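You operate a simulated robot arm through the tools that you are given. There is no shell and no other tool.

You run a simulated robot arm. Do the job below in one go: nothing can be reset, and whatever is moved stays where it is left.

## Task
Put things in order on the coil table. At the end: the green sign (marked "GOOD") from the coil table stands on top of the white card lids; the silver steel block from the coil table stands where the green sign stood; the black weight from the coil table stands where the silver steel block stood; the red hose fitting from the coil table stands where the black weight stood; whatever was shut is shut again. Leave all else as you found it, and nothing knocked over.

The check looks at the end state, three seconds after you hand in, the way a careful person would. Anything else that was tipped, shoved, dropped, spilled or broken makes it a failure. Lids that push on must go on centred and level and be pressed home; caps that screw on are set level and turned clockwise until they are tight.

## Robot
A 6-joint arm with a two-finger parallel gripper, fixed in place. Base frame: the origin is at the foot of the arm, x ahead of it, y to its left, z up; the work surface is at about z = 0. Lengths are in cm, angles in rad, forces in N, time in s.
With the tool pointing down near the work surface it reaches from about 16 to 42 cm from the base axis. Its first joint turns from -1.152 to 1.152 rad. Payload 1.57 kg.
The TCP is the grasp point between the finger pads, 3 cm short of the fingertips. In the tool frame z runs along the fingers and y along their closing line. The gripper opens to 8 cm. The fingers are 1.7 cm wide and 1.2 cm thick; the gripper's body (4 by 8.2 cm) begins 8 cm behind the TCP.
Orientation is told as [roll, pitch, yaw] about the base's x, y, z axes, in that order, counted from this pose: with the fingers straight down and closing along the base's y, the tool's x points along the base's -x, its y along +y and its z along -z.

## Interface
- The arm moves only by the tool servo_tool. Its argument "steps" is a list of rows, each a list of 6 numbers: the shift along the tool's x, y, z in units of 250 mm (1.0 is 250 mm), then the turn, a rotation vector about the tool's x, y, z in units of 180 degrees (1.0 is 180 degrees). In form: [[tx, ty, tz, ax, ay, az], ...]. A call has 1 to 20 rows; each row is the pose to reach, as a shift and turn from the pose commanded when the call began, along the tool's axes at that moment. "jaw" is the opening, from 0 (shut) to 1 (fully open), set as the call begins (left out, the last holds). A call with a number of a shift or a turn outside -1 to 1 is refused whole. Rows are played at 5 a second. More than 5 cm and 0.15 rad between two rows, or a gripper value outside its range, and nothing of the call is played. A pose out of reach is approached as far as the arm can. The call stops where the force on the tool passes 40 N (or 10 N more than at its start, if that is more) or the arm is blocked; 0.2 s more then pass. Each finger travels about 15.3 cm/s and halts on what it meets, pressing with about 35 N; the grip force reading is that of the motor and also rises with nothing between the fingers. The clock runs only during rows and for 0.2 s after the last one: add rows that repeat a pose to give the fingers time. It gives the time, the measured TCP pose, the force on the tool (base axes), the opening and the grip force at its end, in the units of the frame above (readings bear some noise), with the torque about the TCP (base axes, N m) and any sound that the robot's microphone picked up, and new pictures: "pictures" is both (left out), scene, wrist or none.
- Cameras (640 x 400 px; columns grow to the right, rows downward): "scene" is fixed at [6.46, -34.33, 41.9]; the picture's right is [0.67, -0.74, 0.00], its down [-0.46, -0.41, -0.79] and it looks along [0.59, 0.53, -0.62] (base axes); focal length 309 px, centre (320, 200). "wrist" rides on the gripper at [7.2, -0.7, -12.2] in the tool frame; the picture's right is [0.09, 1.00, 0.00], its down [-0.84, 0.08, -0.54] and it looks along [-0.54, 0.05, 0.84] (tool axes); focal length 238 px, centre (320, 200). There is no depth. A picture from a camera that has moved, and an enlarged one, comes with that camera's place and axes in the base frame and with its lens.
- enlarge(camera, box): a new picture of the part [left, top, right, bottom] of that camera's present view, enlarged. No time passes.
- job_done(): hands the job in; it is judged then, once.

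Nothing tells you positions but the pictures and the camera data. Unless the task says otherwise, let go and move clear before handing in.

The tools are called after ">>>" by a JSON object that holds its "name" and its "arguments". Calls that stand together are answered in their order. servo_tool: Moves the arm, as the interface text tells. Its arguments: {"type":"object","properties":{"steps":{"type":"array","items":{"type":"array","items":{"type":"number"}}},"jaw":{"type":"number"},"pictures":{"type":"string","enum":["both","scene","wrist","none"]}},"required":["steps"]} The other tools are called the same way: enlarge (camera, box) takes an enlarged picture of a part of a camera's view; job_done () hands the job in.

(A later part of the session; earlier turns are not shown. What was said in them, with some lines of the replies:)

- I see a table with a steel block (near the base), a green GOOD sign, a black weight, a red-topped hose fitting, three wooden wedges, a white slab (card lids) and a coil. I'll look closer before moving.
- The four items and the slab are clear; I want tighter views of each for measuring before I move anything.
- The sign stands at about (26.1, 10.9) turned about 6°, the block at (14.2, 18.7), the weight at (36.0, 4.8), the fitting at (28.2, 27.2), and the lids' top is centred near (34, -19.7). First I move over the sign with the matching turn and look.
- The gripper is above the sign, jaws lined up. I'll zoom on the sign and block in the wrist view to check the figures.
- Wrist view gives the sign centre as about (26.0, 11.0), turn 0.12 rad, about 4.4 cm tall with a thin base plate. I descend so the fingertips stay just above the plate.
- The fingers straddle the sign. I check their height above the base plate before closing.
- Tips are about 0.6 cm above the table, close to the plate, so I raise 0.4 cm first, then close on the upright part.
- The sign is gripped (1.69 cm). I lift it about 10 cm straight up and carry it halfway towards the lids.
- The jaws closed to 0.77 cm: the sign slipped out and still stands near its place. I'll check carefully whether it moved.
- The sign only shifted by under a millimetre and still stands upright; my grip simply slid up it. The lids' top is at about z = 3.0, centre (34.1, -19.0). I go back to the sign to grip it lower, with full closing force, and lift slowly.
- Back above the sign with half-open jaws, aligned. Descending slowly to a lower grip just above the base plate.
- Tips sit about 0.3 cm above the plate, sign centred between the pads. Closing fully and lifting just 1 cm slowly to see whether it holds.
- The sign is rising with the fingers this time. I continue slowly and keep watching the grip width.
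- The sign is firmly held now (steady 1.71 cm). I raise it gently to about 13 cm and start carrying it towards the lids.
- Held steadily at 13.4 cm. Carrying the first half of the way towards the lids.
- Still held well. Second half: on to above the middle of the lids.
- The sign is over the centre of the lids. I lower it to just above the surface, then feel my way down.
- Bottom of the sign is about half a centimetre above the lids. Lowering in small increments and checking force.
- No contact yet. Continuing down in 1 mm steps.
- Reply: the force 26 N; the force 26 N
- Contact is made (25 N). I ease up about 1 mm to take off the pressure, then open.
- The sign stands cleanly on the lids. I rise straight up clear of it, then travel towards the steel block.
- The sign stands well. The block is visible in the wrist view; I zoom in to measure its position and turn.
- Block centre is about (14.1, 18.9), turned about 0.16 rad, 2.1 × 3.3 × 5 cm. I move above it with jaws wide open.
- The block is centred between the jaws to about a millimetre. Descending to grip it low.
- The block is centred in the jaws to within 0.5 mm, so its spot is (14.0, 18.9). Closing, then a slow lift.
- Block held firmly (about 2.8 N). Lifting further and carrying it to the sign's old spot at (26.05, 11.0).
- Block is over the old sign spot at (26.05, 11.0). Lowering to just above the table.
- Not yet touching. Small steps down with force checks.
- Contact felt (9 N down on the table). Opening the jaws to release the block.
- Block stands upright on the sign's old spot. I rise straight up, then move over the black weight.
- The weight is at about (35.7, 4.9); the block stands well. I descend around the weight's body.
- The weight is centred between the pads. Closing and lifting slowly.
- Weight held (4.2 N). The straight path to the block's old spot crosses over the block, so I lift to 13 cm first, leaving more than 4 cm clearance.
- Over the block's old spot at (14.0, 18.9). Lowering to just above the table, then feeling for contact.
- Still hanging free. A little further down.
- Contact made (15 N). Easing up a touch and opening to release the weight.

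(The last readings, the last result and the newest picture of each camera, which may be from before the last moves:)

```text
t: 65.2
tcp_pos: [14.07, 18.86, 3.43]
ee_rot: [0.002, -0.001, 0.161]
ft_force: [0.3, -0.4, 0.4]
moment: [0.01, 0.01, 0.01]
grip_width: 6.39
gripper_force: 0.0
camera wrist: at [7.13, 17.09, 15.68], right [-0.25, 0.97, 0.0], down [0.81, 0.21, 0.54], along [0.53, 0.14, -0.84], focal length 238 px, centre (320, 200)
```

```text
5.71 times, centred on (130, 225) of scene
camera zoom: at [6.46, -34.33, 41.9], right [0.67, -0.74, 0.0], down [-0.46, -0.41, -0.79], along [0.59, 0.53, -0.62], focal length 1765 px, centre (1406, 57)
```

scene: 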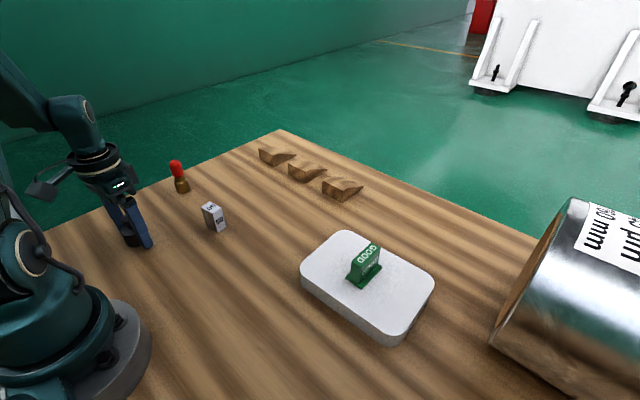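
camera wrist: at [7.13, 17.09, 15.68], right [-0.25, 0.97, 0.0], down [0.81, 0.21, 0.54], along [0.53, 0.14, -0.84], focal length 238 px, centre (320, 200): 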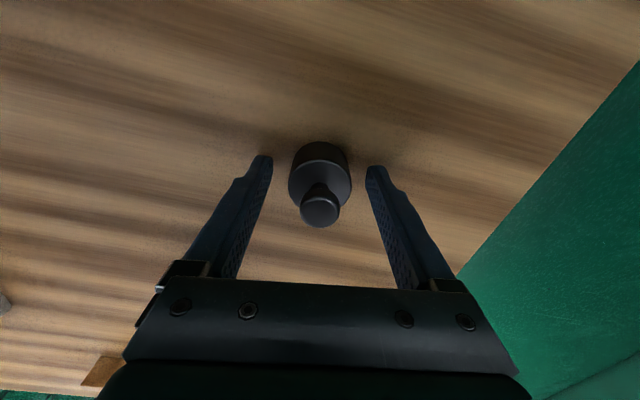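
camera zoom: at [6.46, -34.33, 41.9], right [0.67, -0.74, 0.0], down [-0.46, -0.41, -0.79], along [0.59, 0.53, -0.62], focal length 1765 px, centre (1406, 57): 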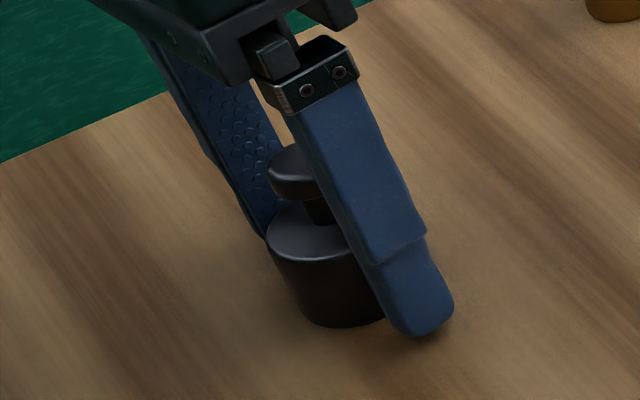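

The weight stands upright on the block's old spot. Rising clear and moving over the hose fitting.

>>> {"name": "servo_tool", "arguments": {"steps": [[0, 0, -0.03, 0, 0, 0], [0, 0, -0.1, 0, 0, 0], [0, 0, -0.2, 0, 0, 0], [0, 0, -0.3, 0, 0, 0], [0, 0, -0.4, 0, 0, 0], [-0.03, 0.011, -0.46, 0, 0, 0], [-0.1, 0.038, -0.48, 0, 0, 0], [-0.19, 0.072, -0.48, 0, 0, 0], [-0.28, 0.106, -0.48, 0, 0, 0], [-0.37, 0.14, -0.48, 0, 0, 0], [-0.46, 0.174, -0.48, 0, 0, 0], [-0.55, 0.208, -0.48, 0, 0, 0], [-0.6, 0.227, -0.48, 0, 0, 0], [-0.6117, 0.2312, -0.48, 0, 0, 0], [-0.6117, 0.2312, -0.48, 0, 0, 0]], "jaw": 1}}

>>> {"name": "enlarge", "arguments": {"camera": "wrist", "box": [260, 80, 400, 180]}}

>>> {"name": "enlarge", "arguments": {"camera": "scene", "box": [100, 190, 250, 260]}}

```text
t: 68.4
tcp_pos: [28.3, 27.13, 15.36]
ee_rot: [0.003, -0.001, 0.158]
ft_force: [0.5, -0.6, 0.9]
moment: [0.01, 0.01, 0.02]
grip_width: 8.01
gripper_force: 0.1
camera wrist: at [21.25, 25.3, 27.72], right [-0.25, 0.97, 0.0], down [0.81, 0.21, 0.54], along [0.53, 0.14, -0.84], focal length 238 px, centre (320, 200)
```

scene: 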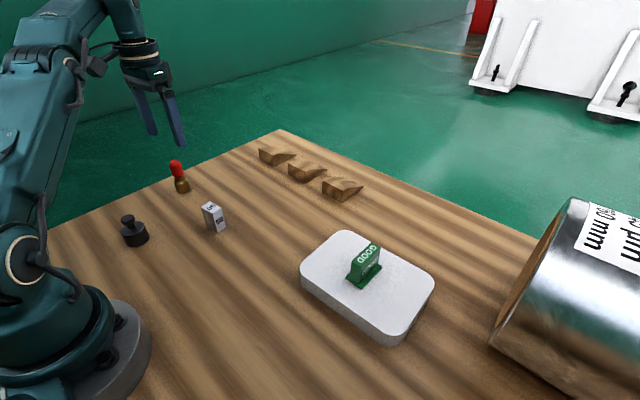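
wrist: 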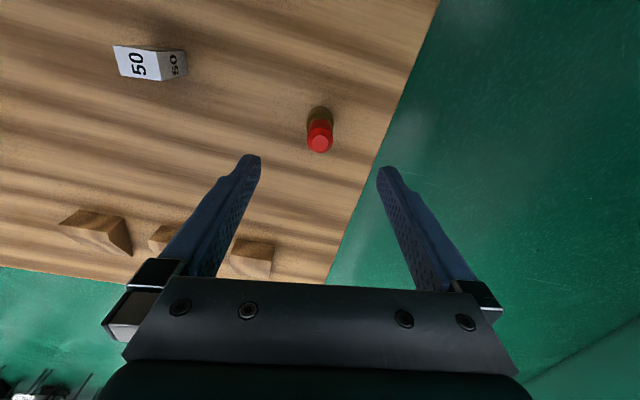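

```text
4.00 times, centred on (330, 130) of wrist
camera zoom: at [21.25, 25.3, 27.72], right [-0.25, 0.97, 0.0], down [0.81, 0.21, 0.54], along [0.53, 0.14, -0.84], focal length 953 px, centre (280, 480)
```

zoom: 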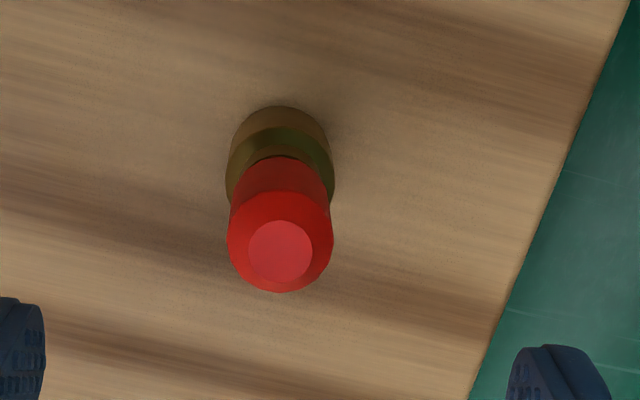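

```text
4.27 times, centred on (175, 225) of scene
camera zoom: at [6.46, -34.33, 41.9], right [0.67, -0.74, 0.0], down [-0.46, -0.41, -0.79], along [0.59, 0.53, -0.62], focal length 1318 px, centre (939, 93)
```

zoom: 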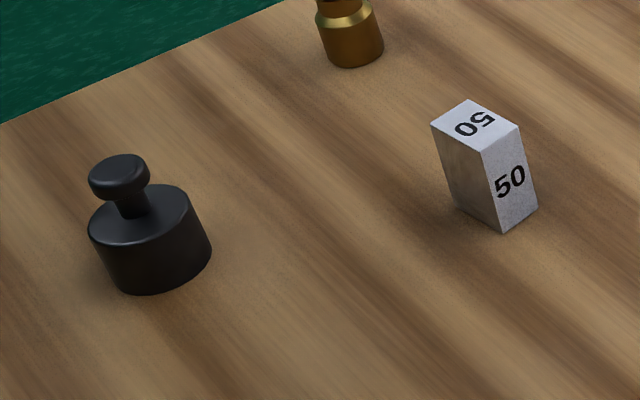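

The fitting is nearly centred under the gripper. I descend to grip its brass base so the red top isn't touched.

>>> {"name": "servo_tool", "arguments": {"steps": [[0.003, -0.001, 0.06, 0, 0, 0], [0.0056, -0.0024, 0.14, 0, 0, 0], [0.0056, -0.0024, 0.22, 0, 0, 0], [0.0056, -0.0024, 0.3, 0, 0, 0], [0.0056, -0.0024, 0.37, 0, 0, 0], [0.0056, -0.0024, 0.43, 0, 0, 0], [0.0056, -0.0024, 0.465, 0, 0, 0], [0.0056, -0.0024, 0.48, 0, 0, 0], [0.0056, -0.0024, 0.48, 0, 0, 0]], "jaw": 1}}

>>> {"name": "enlarge", "arguments": {"camera": "wrist", "box": [220, 100, 420, 250]}}

>>> {"name": "enlarge", "arguments": {"camera": "scene", "box": [130, 130, 230, 210]}}

```text
t: 70.4
tcp_pos: [28.14, 27.16, 3.49]
ee_rot: [0.002, -0.001, 0.16]
ft_force: [0.5, 1.5, -0.5]
moment: [0.03, 0.02, -0.01]
grip_width: 8.02
gripper_force: 0.1
camera wrist: at [21.2, 25.23, 15.74], right [-0.25, 0.97, 0.0], down [0.81, 0.21, 0.54], along [0.53, 0.14, -0.84], focal length 238 px, centre (320, 200)
```

scene: 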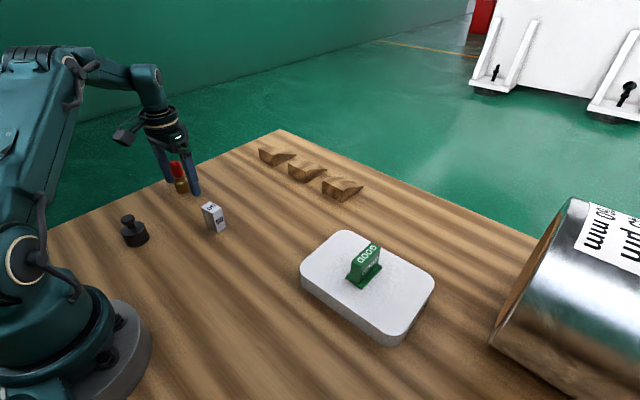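
wrist: 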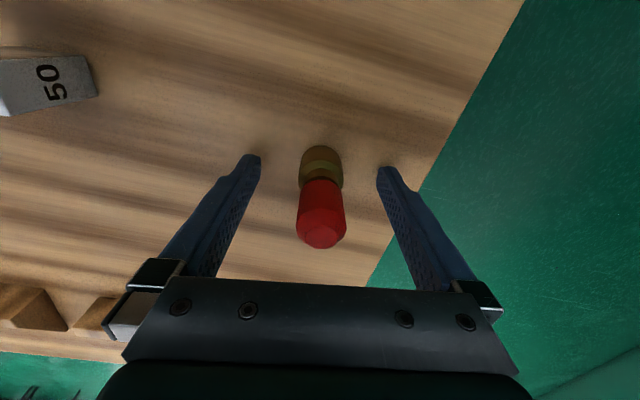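

```text
2.67 times, centred on (320, 175) of wrist
camera zoom: at [21.2, 25.23, 15.74], right [-0.25, 0.97, 0.0], down [0.81, 0.21, 0.54], along [0.53, 0.14, -0.84], focal length 636 px, centre (320, 267)
```

zoom: 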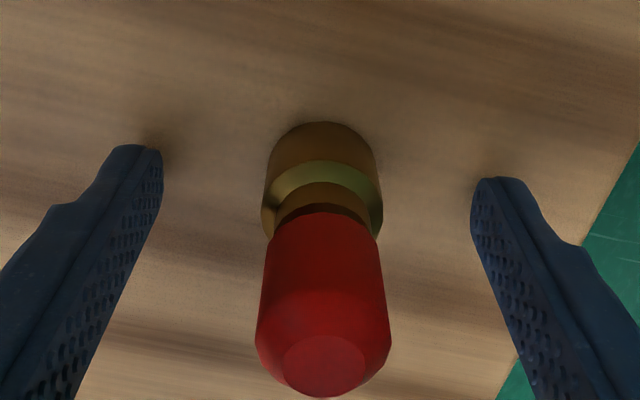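

```text
5.00 times, centred on (180, 170) of scene
camera zoom: at [6.46, -34.33, 41.9], right [0.67, -0.74, 0.0], down [-0.46, -0.41, -0.79], along [0.59, 0.53, -0.62], focal length 1545 px, centre (1020, 350)
```

zoom: 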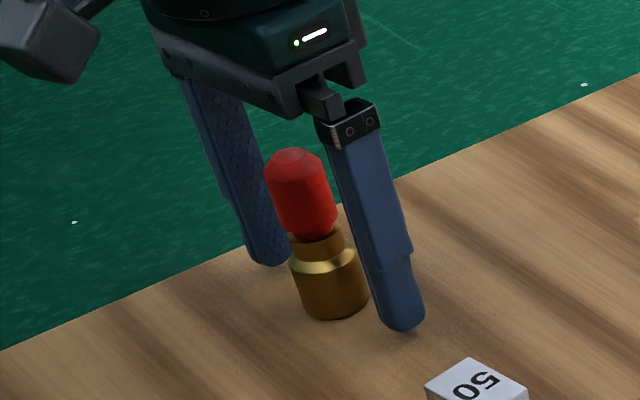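

The fitting stands centred between the pads. Closing on the brass base and lifting slowly.

>>> {"name": "servo_tool", "arguments": {"steps": [[0, 0, 0, 0, 0, 0], [0, 0, 0, 0, 0, 0], [0, 0, 0, 0, 0, 0], [0, 0, 0, 0, 0, 0], [0, 0, 0, 0, 0, 0]], "jaw": 0, "pictures": "scene"}}

>>> {"name": "enlarge", "arguments": {"camera": "scene", "box": [130, 130, 230, 210]}}

```text
t: 71.6
tcp_pos: [28.05, 26.99, 3.57]
ee_rot: [0.0, -0.002, 0.159]
ft_force: [0.3, -0.8, 0.1]
moment: [0.0, 0.01, 0.02]
grip_width: 2.73
gripper_force: 34.5
```

scene: 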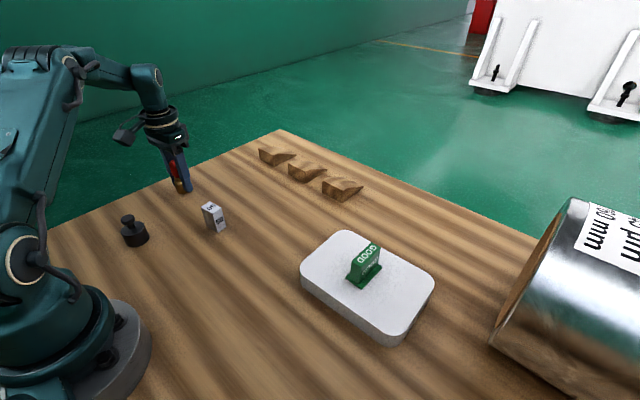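

```text
5.00 times, centred on (180, 170) of scene
camera zoom: at [6.46, -34.33, 41.9], right [0.67, -0.74, 0.0], down [-0.46, -0.41, -0.79], along [0.59, 0.53, -0.62], focal length 1545 px, centre (1020, 350)
```

zoom: 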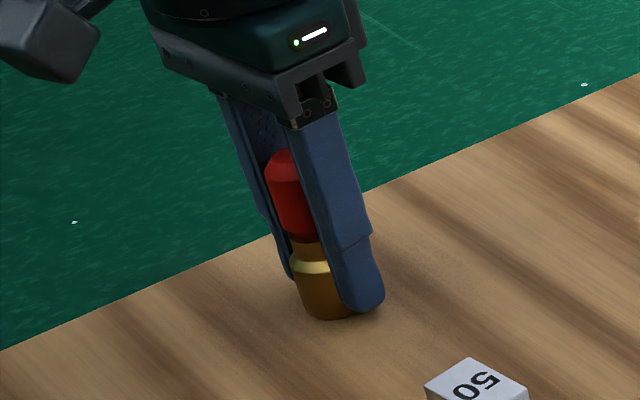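

>>> {"name": "servo_tool", "arguments": {"steps": [[0, 0, -0.003, 0, 0, 0], [0, 0, -0.008, 0, 0, 0], [0, 0, -0.014, 0, 0, 0], [0, 0, -0.022, 0, 0, 0], [0, 0, -0.03, 0, 0, 0], [0, 0, -0.04, 0, 0, 0], [0, 0, -0.05, 0, 0, 0]], "jaw": 0}}

>>> {"name": "enlarge", "arguments": {"camera": "scene", "box": [130, 120, 230, 200]}}

```text
t: 73.2
tcp_pos: [28.14, 27.0, 4.72]
ee_rot: [0.002, -0.001, 0.158]
ft_force: [-0.2, -0.1, -0.8]
moment: [-0.03, -0.02, 0.01]
grip_width: 2.7
gripper_force: 34.7
camera wrist: at [21.22, 25.18, 16.95], right [-0.25, 0.97, 0.0], down [0.81, 0.21, 0.54], along [0.53, 0.14, -0.84], focal length 238 px, centre (320, 200)
```

scene: 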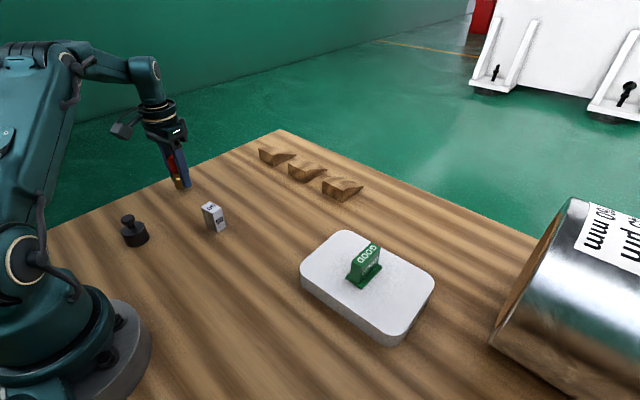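
wrist: 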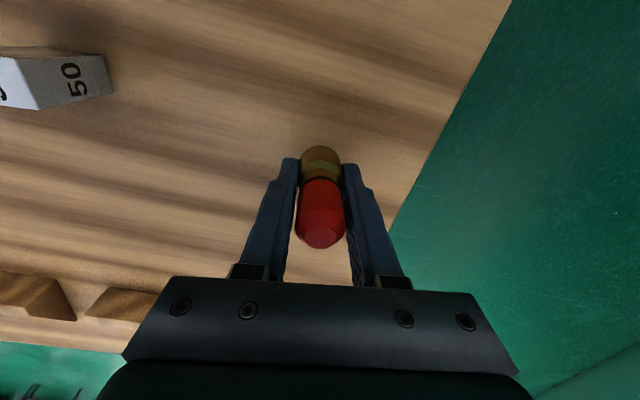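

```text
5.00 times, centred on (180, 160) of scene
camera zoom: at [6.46, -34.33, 41.9], right [0.67, -0.74, 0.0], down [-0.46, -0.41, -0.79], along [0.59, 0.53, -0.62], focal length 1545 px, centre (1020, 400)
```

zoom: 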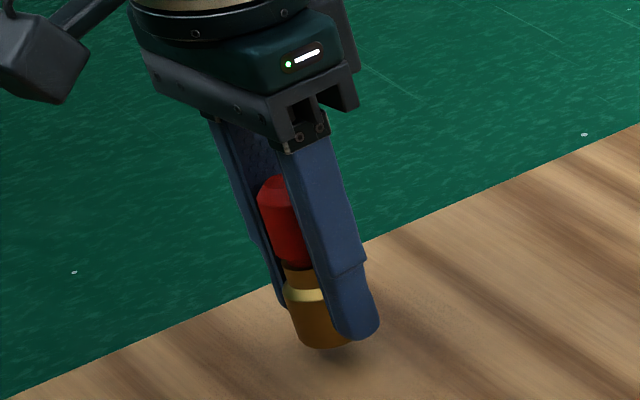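

Fitting held and lifted. Raising to about 10 cm and carrying it to the weight's old spot at (35.7, 4.95), well clear of the block.

>>> {"name": "servo_tool", "arguments": {"steps": [[0, 0, -0.04, 0, 0, 0], [0, 0, -0.1, 0, 0, 0], [0, 0, -0.16, 0, 0, 0], [0, 0, -0.21, 0, 0, 0], [-0.005, -0.027, -0.22, 0, 0, 0.002], [-0.016, -0.09, -0.22, 0, 0, 0.005], [-0.031, -0.174, -0.22, 0, 0, 0.01], [-0.048, -0.266, -0.22, 0, 0, 0.015], [-0.064, -0.357, -0.22, 0, 0, 0.02], [-0.081, -0.449, -0.22, 0, 0, 0.025], [-0.097, -0.54, -0.22, 0, 0, 0.03], [-0.114, -0.632, -0.22, 0, 0, 0.035], [-0.13, -0.723, -0.22, 0, 0, 0.04], [-0.145, -0.806, -0.22, 0, 0, 0.045], [-0.157, -0.87, -0.22, 0, 0, 0.048], [-0.1648, -0.9158, -0.22, 0, 0, 0.05], [-0.1648, -0.9158, -0.22, 0, 0, 0.05]], "jaw": 0}}

```text
t: 76.8
tcp_pos: [35.92, 4.94, 10.01]
ee_rot: [0.002, -0.003, 0.0]
ft_force: [0.5, -0.1, -1.9]
moment: [-0.01, 0.02, 0.0]
grip_width: 2.72
gripper_force: 34.9
camera wrist: at [28.79, 4.31, 22.25], right [-0.09, 1.0, 0.0], down [0.84, 0.08, 0.54], along [0.54, 0.05, -0.84], focal length 238 px, centre (320, 200)
```

scene: 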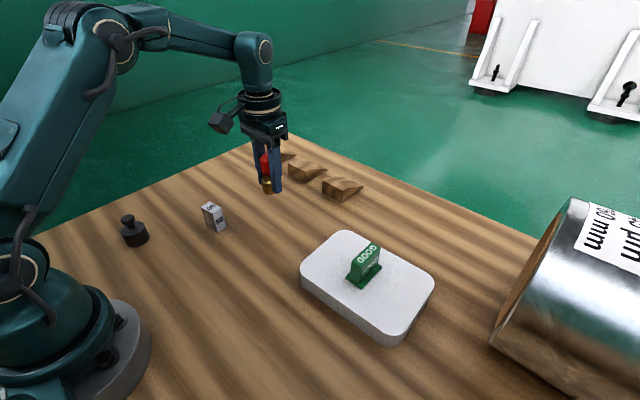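
wrist: 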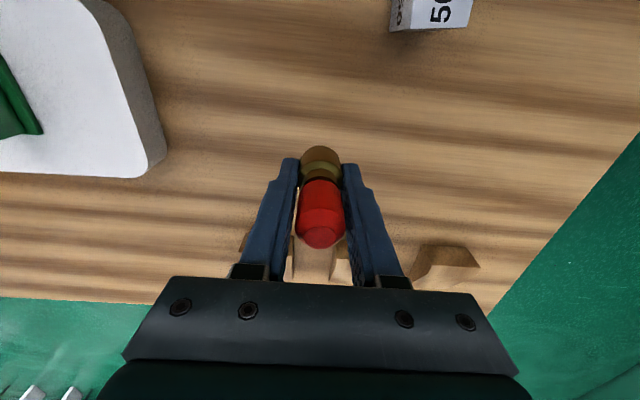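

Over the weight's old spot. Lowering to just above the table.

>>> {"name": "servo_tool", "arguments": {"steps": [[0, 0, 0.04, 0, 0, 0], [0, 0, 0.1, 0, 0, 0], [0, 0, 0.16, 0, 0, 0], [0, 0, 0.21, 0, 0, 0], [0, 0, 0.24, 0, 0, 0], [0, 0, 0.256, 0, 0, 0], [0, 0, 0.256, 0, 0, 0]], "jaw": 0, "pictures": "none"}}

>>> {"name": "servo_tool", "arguments": {"steps": [[0, 0, 0.004, 0, 0, 0], [0, 0, 0.004, 0, 0, 0]], "jaw": 0, "pictures": "none"}}

>>> {"name": "servo_tool", "arguments": {"steps": [[0, 0, 0.004, 0, 0, 0], [0, 0, 0.004, 0, 0, 0]], "jaw": 0, "pictures": "none"}}

```text
t: 78.4
tcp_pos: [35.87, 5.03, 3.68]
ee_rot: [0.002, -0.001, 0.001]
ft_force: [0.0, -0.3, -0.8]
moment: [0.01, -0.03, 0.01]
grip_width: 2.73
gripper_force: 34.7
```

```text
t: 79.0
tcp_pos: [35.82, 5.04, 3.76]
ee_rot: [0.004, -0.002, 0.002]
ft_force: [-0.1, -0.3, -1.7]
moment: [0.03, 0.0, 0.02]
grip_width: 2.74
gripper_force: 35.1
```

```text
t: 79.6
tcp_pos: [35.76, 4.93, 3.7]
ee_rot: [0.001, -0.002, 0.002]
ft_force: [0.5, 0.6, -0.7]
moment: [-0.01, 0.01, 0.02]
grip_width: 2.71
gripper_force: 35.5
```

Not touching yet; continuing in small steps.

>>> {"name": "servo_tool", "arguments": {"steps": [[0, 0, 0.003, 0, 0, 0], [0, 0, 0.003, 0, 0, 0]], "jaw": 0, "pictures": "none"}}

>>> {"name": "servo_tool", "arguments": {"steps": [[0, 0, 0.003, 0, 0, 0], [0, 0, 0.003, 0, 0, 0]], "jaw": 0, "pictures": "scene"}}

>>> {"name": "enlarge", "arguments": {"camera": "scene", "box": [225, 150, 315, 235]}}

```text
t: 80.2
tcp_pos: [35.81, 5.12, 3.51]
ee_rot: [0.003, -0.002, 0.002]
ft_force: [0.2, 0.8, -0.7]
moment: [0.01, 0.05, 0.0]
grip_width: 2.71
gripper_force: 35.8
```

```text
t: 80.8
tcp_pos: [35.83, 5.06, 3.62]
ee_rot: [0.001, -0.002, 0.002]
ft_force: [-3.3, 1.8, 7.4]
moment: [-0.01, 0.16, -0.04]
grip_width: 2.71
gripper_force: 35.1
```

scene: 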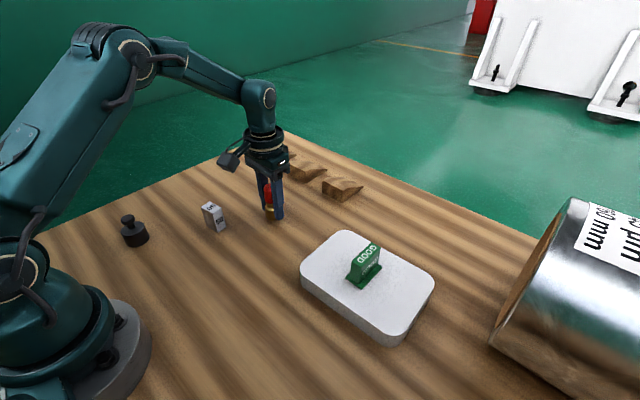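

```text
4.71 times, centred on (270, 192) of scene
camera zoom: at [6.46, -34.33, 41.9], right [0.67, -0.74, 0.0], down [-0.46, -0.41, -0.79], along [0.59, 0.53, -0.62], focal length 1454 px, centre (555, 235)
```

zoom: 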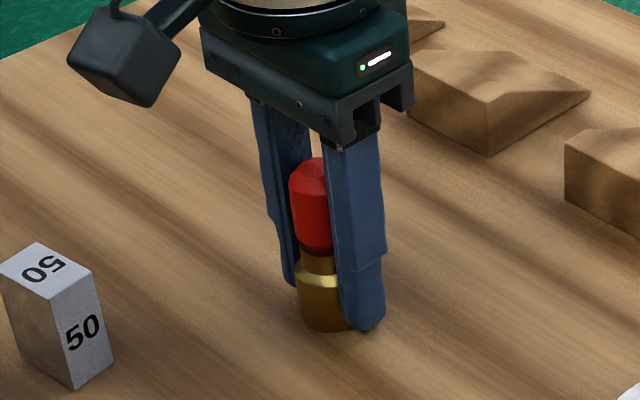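

Contact made (7 N). Opening the jaws to release the fitting.

>>> {"name": "servo_tool", "arguments": {"steps": [[0, 0, -0.002, 0, 0, 0], [0, 0, -0.002, 0, 0, 0]], "jaw": 0, "pictures": "none"}}

>>> {"name": "servo_tool", "arguments": {"steps": [[0, 0, 0, 0, 0, 0], [0, 0, 0, 0, 0, 0], [0, 0, 0, 0, 0, 0]], "jaw": 0.8}}

>>> {"name": "enlarge", "arguments": {"camera": "scene", "box": [225, 150, 315, 235]}}

>>> {"name": "enlarge", "arguments": {"camera": "wrist", "box": [220, 100, 420, 250]}}

```text
t: 81.4
tcp_pos: [35.86, 4.89, 3.53]
ee_rot: [0.001, -0.002, 0.002]
ft_force: [0.7, 1.1, 1.5]
moment: [0.04, -0.05, 0.0]
grip_width: 2.71
gripper_force: 35.0
```

```text
t: 82.2
tcp_pos: [35.91, 5.02, 3.57]
ee_rot: [0.001, -0.001, 0.001]
ft_force: [-0.8, 0.2, -0.5]
moment: [-0.01, 0.01, -0.01]
grip_width: 6.41
gripper_force: 0.0
camera wrist: at [28.68, 4.3, 15.76], right [-0.09, 1.0, 0.0], down [0.84, 0.08, 0.54], along [0.54, 0.05, -0.84], focal length 238 px, centre (320, 200)
```

scene: 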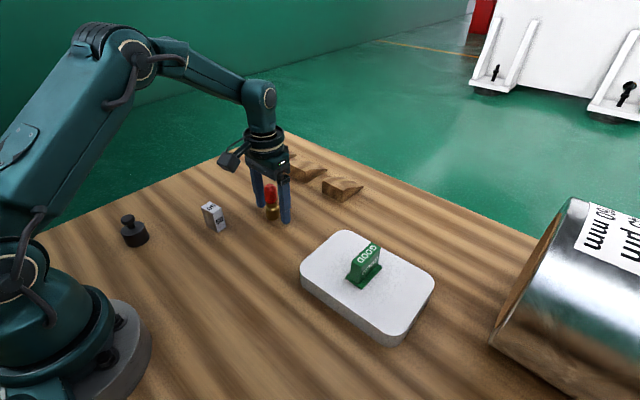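
wrist: 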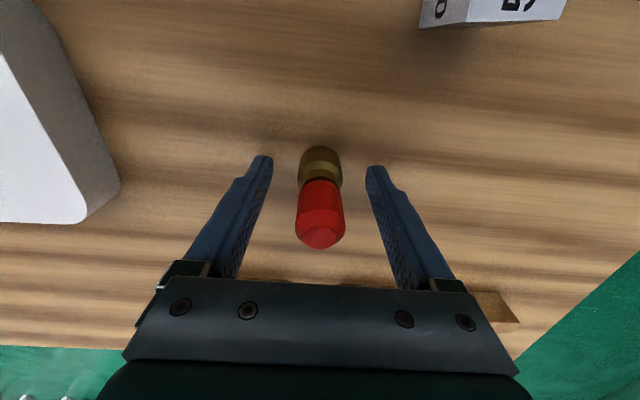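

```text
4.71 times, centred on (270, 192) of scene
camera zoom: at [6.46, -34.33, 41.9], right [0.67, -0.74, 0.0], down [-0.46, -0.41, -0.79], along [0.59, 0.53, -0.62], focal length 1454 px, centre (555, 235)
```

zoom: 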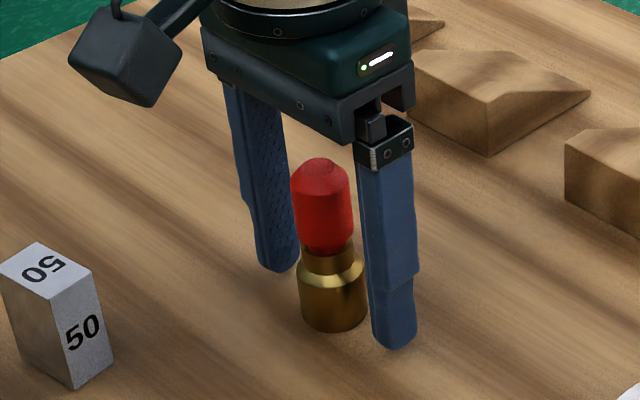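

```text
2.67 times, centred on (320, 175) of wrist
camera zoom: at [28.68, 4.3, 15.76], right [-0.09, 1.0, 0.0], down [0.84, 0.08, 0.54], along [0.54, 0.05, -0.84], focal length 636 px, centre (320, 267)
```

zoom: 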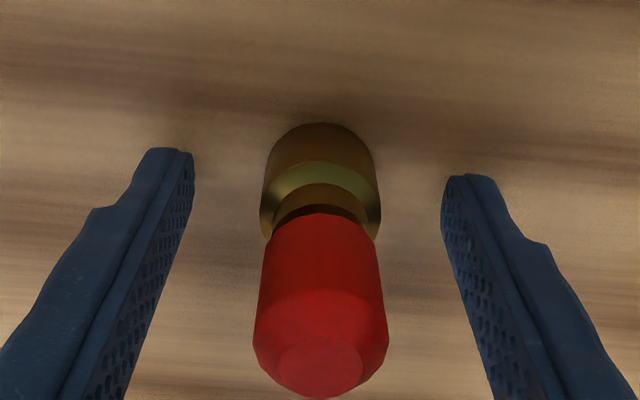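

All four placed. I rise straight up clear of the fitting and then move back near the start pose.

>>> {"name": "servo_tool", "arguments": {"steps": [[0, 0, -0.03, 0, 0, 0], [0, 0, -0.1, 0, 0, 0], [0, 0, -0.2, 0, 0, 0], [0, 0, -0.3, 0, 0, 0], [0, 0, -0.4, 0, 0, 0], [0, 0, -0.5, 0, 0, 0], [0.04, 0.01, -0.58, 0, 0, 0], [0.11, 0.03, -0.65, 0, 0, 0], [0.19, 0.05, -0.7, 0, 0, 0], [0.27, 0.075, -0.71, 0, 0, 0], [0.34, 0.095, -0.71, 0, 0, 0], [0.35, 0.097, -0.71, 0, 0, 0], [0.35, 0.097, -0.71, 0, 0, 0]], "jaw": 1}}

>>> {"name": "enlarge", "arguments": {"camera": "scene", "box": [104, 205, 160, 250]}}

>>> {"name": "enlarge", "arguments": {"camera": "scene", "box": [252, 180, 297, 230]}}

>>> {"name": "enlarge", "arguments": {"camera": "scene", "box": [280, 210, 460, 350]}}

```text
t: 85.0
tcp_pos: [27.05, 7.31, 21.19]
ee_rot: [0.002, -0.002, 0.001]
ft_force: [0.7, -0.8, 0.3]
moment: [-0.04, 0.04, 0.0]
grip_width: 7.99
gripper_force: 0.0
camera wrist: at [19.88, 6.68, 33.42], right [-0.09, 1.0, 0.0], down [0.84, 0.08, 0.54], along [0.54, 0.05, -0.84], focal length 238 px, centre (320, 200)
```

scene: 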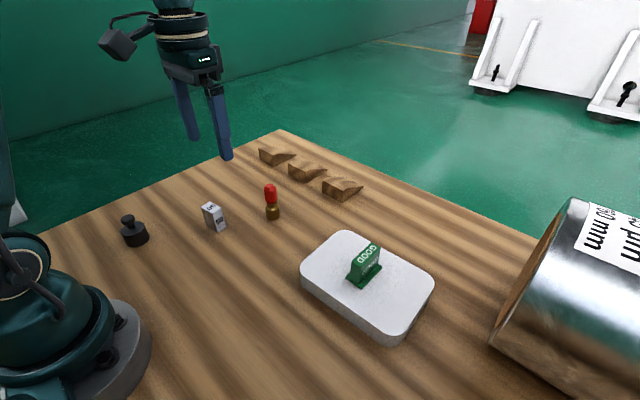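
wrist: 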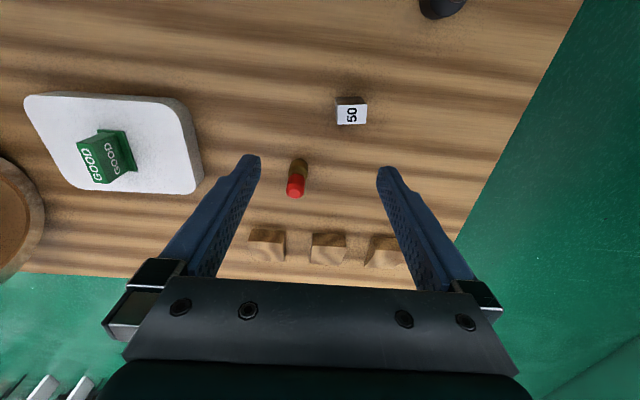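

```text
8.89 times, centred on (132, 228) of scene
camera zoom: at [6.46, -34.33, 41.9], right [0.67, -0.74, 0.0], down [-0.46, -0.41, -0.79], along [0.59, 0.53, -0.62], focal length 2746 px, centre (1991, -44)
```

zoom: 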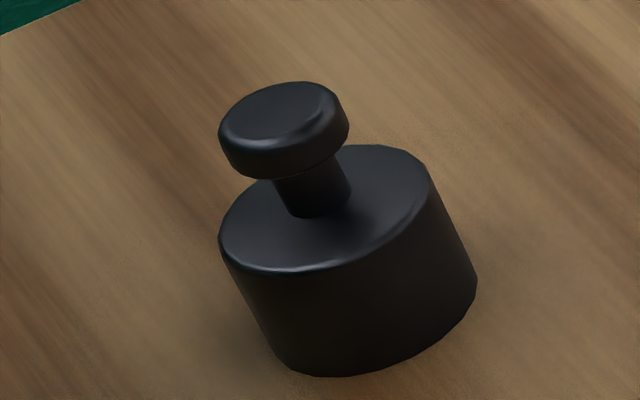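

```text
8.00 times, centred on (274, 205) of scene
camera zoom: at [6.46, -34.33, 41.9], right [0.67, -0.74, 0.0], down [-0.46, -0.41, -0.79], along [0.59, 0.53, -0.62], focal length 2472 px, centre (684, 160)
```

zoom: 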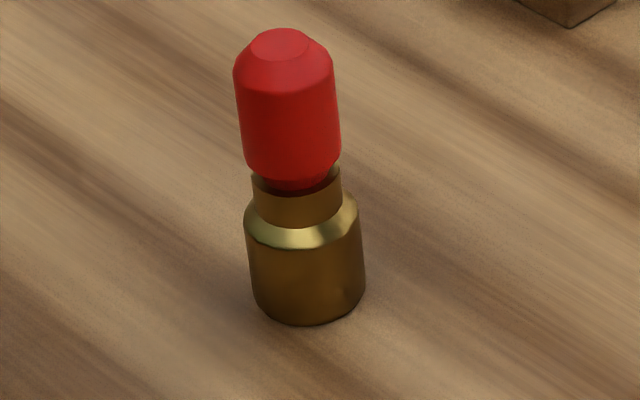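

```text
2.86 times, centred on (370, 280) of scene
camera zoom: at [6.46, -34.33, 41.9], right [0.67, -0.74, 0.0], down [-0.46, -0.41, -0.79], along [0.59, 0.53, -0.62], focal length 883 px, centre (177, -29)
```

zoom: 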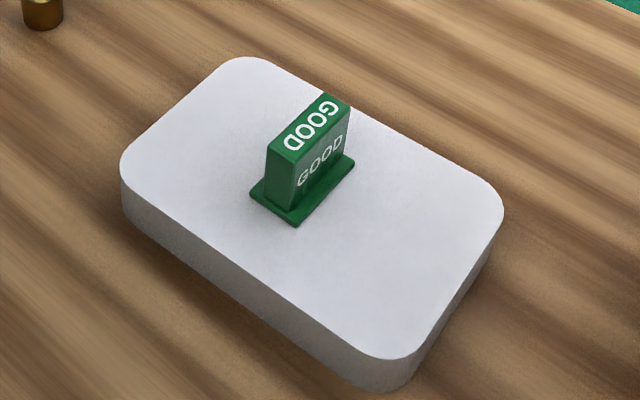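

Everything stands upright in its new place: the sign is on the lids, which haven't moved, the block is on the sign's spot, the weight on the block's spot and the fitting on the weight's spot. Nothing was opened, the arm is clear and the wedges are untouched, so I hand in.

>>> {"name": "job_done", "arguments": {}}

```text
The job is handed in.
```

I've handed the job in. All four items stand upright on their new spots, and the arm is clear of them.

| Item | Now stands | Check |
|---|---|---|
| Green sign ("GOOD") | On top of the white card lids, near the middle | The lids did not move |
| Silver steel block | Where the sign stood | Within about 2 mm in the scene picture |
| Black weight | Where the block stood | About 3 mm off, by my estimate from the scene picture |
| Red hose fitting | Where the weight stood | Within about 2 mm in the scene picture |

- **Sign slipped once:** on the first lift the fingers slid off the sign. It stayed upright and shifted by about a millimetre; the second grip held.
- **Fitting:** I gripped only its brass base, so the red top was not handled.
- **Shut things:** I saw nothing on the table that was shut, and I opened nothing. The wedges and the coil were not touched.
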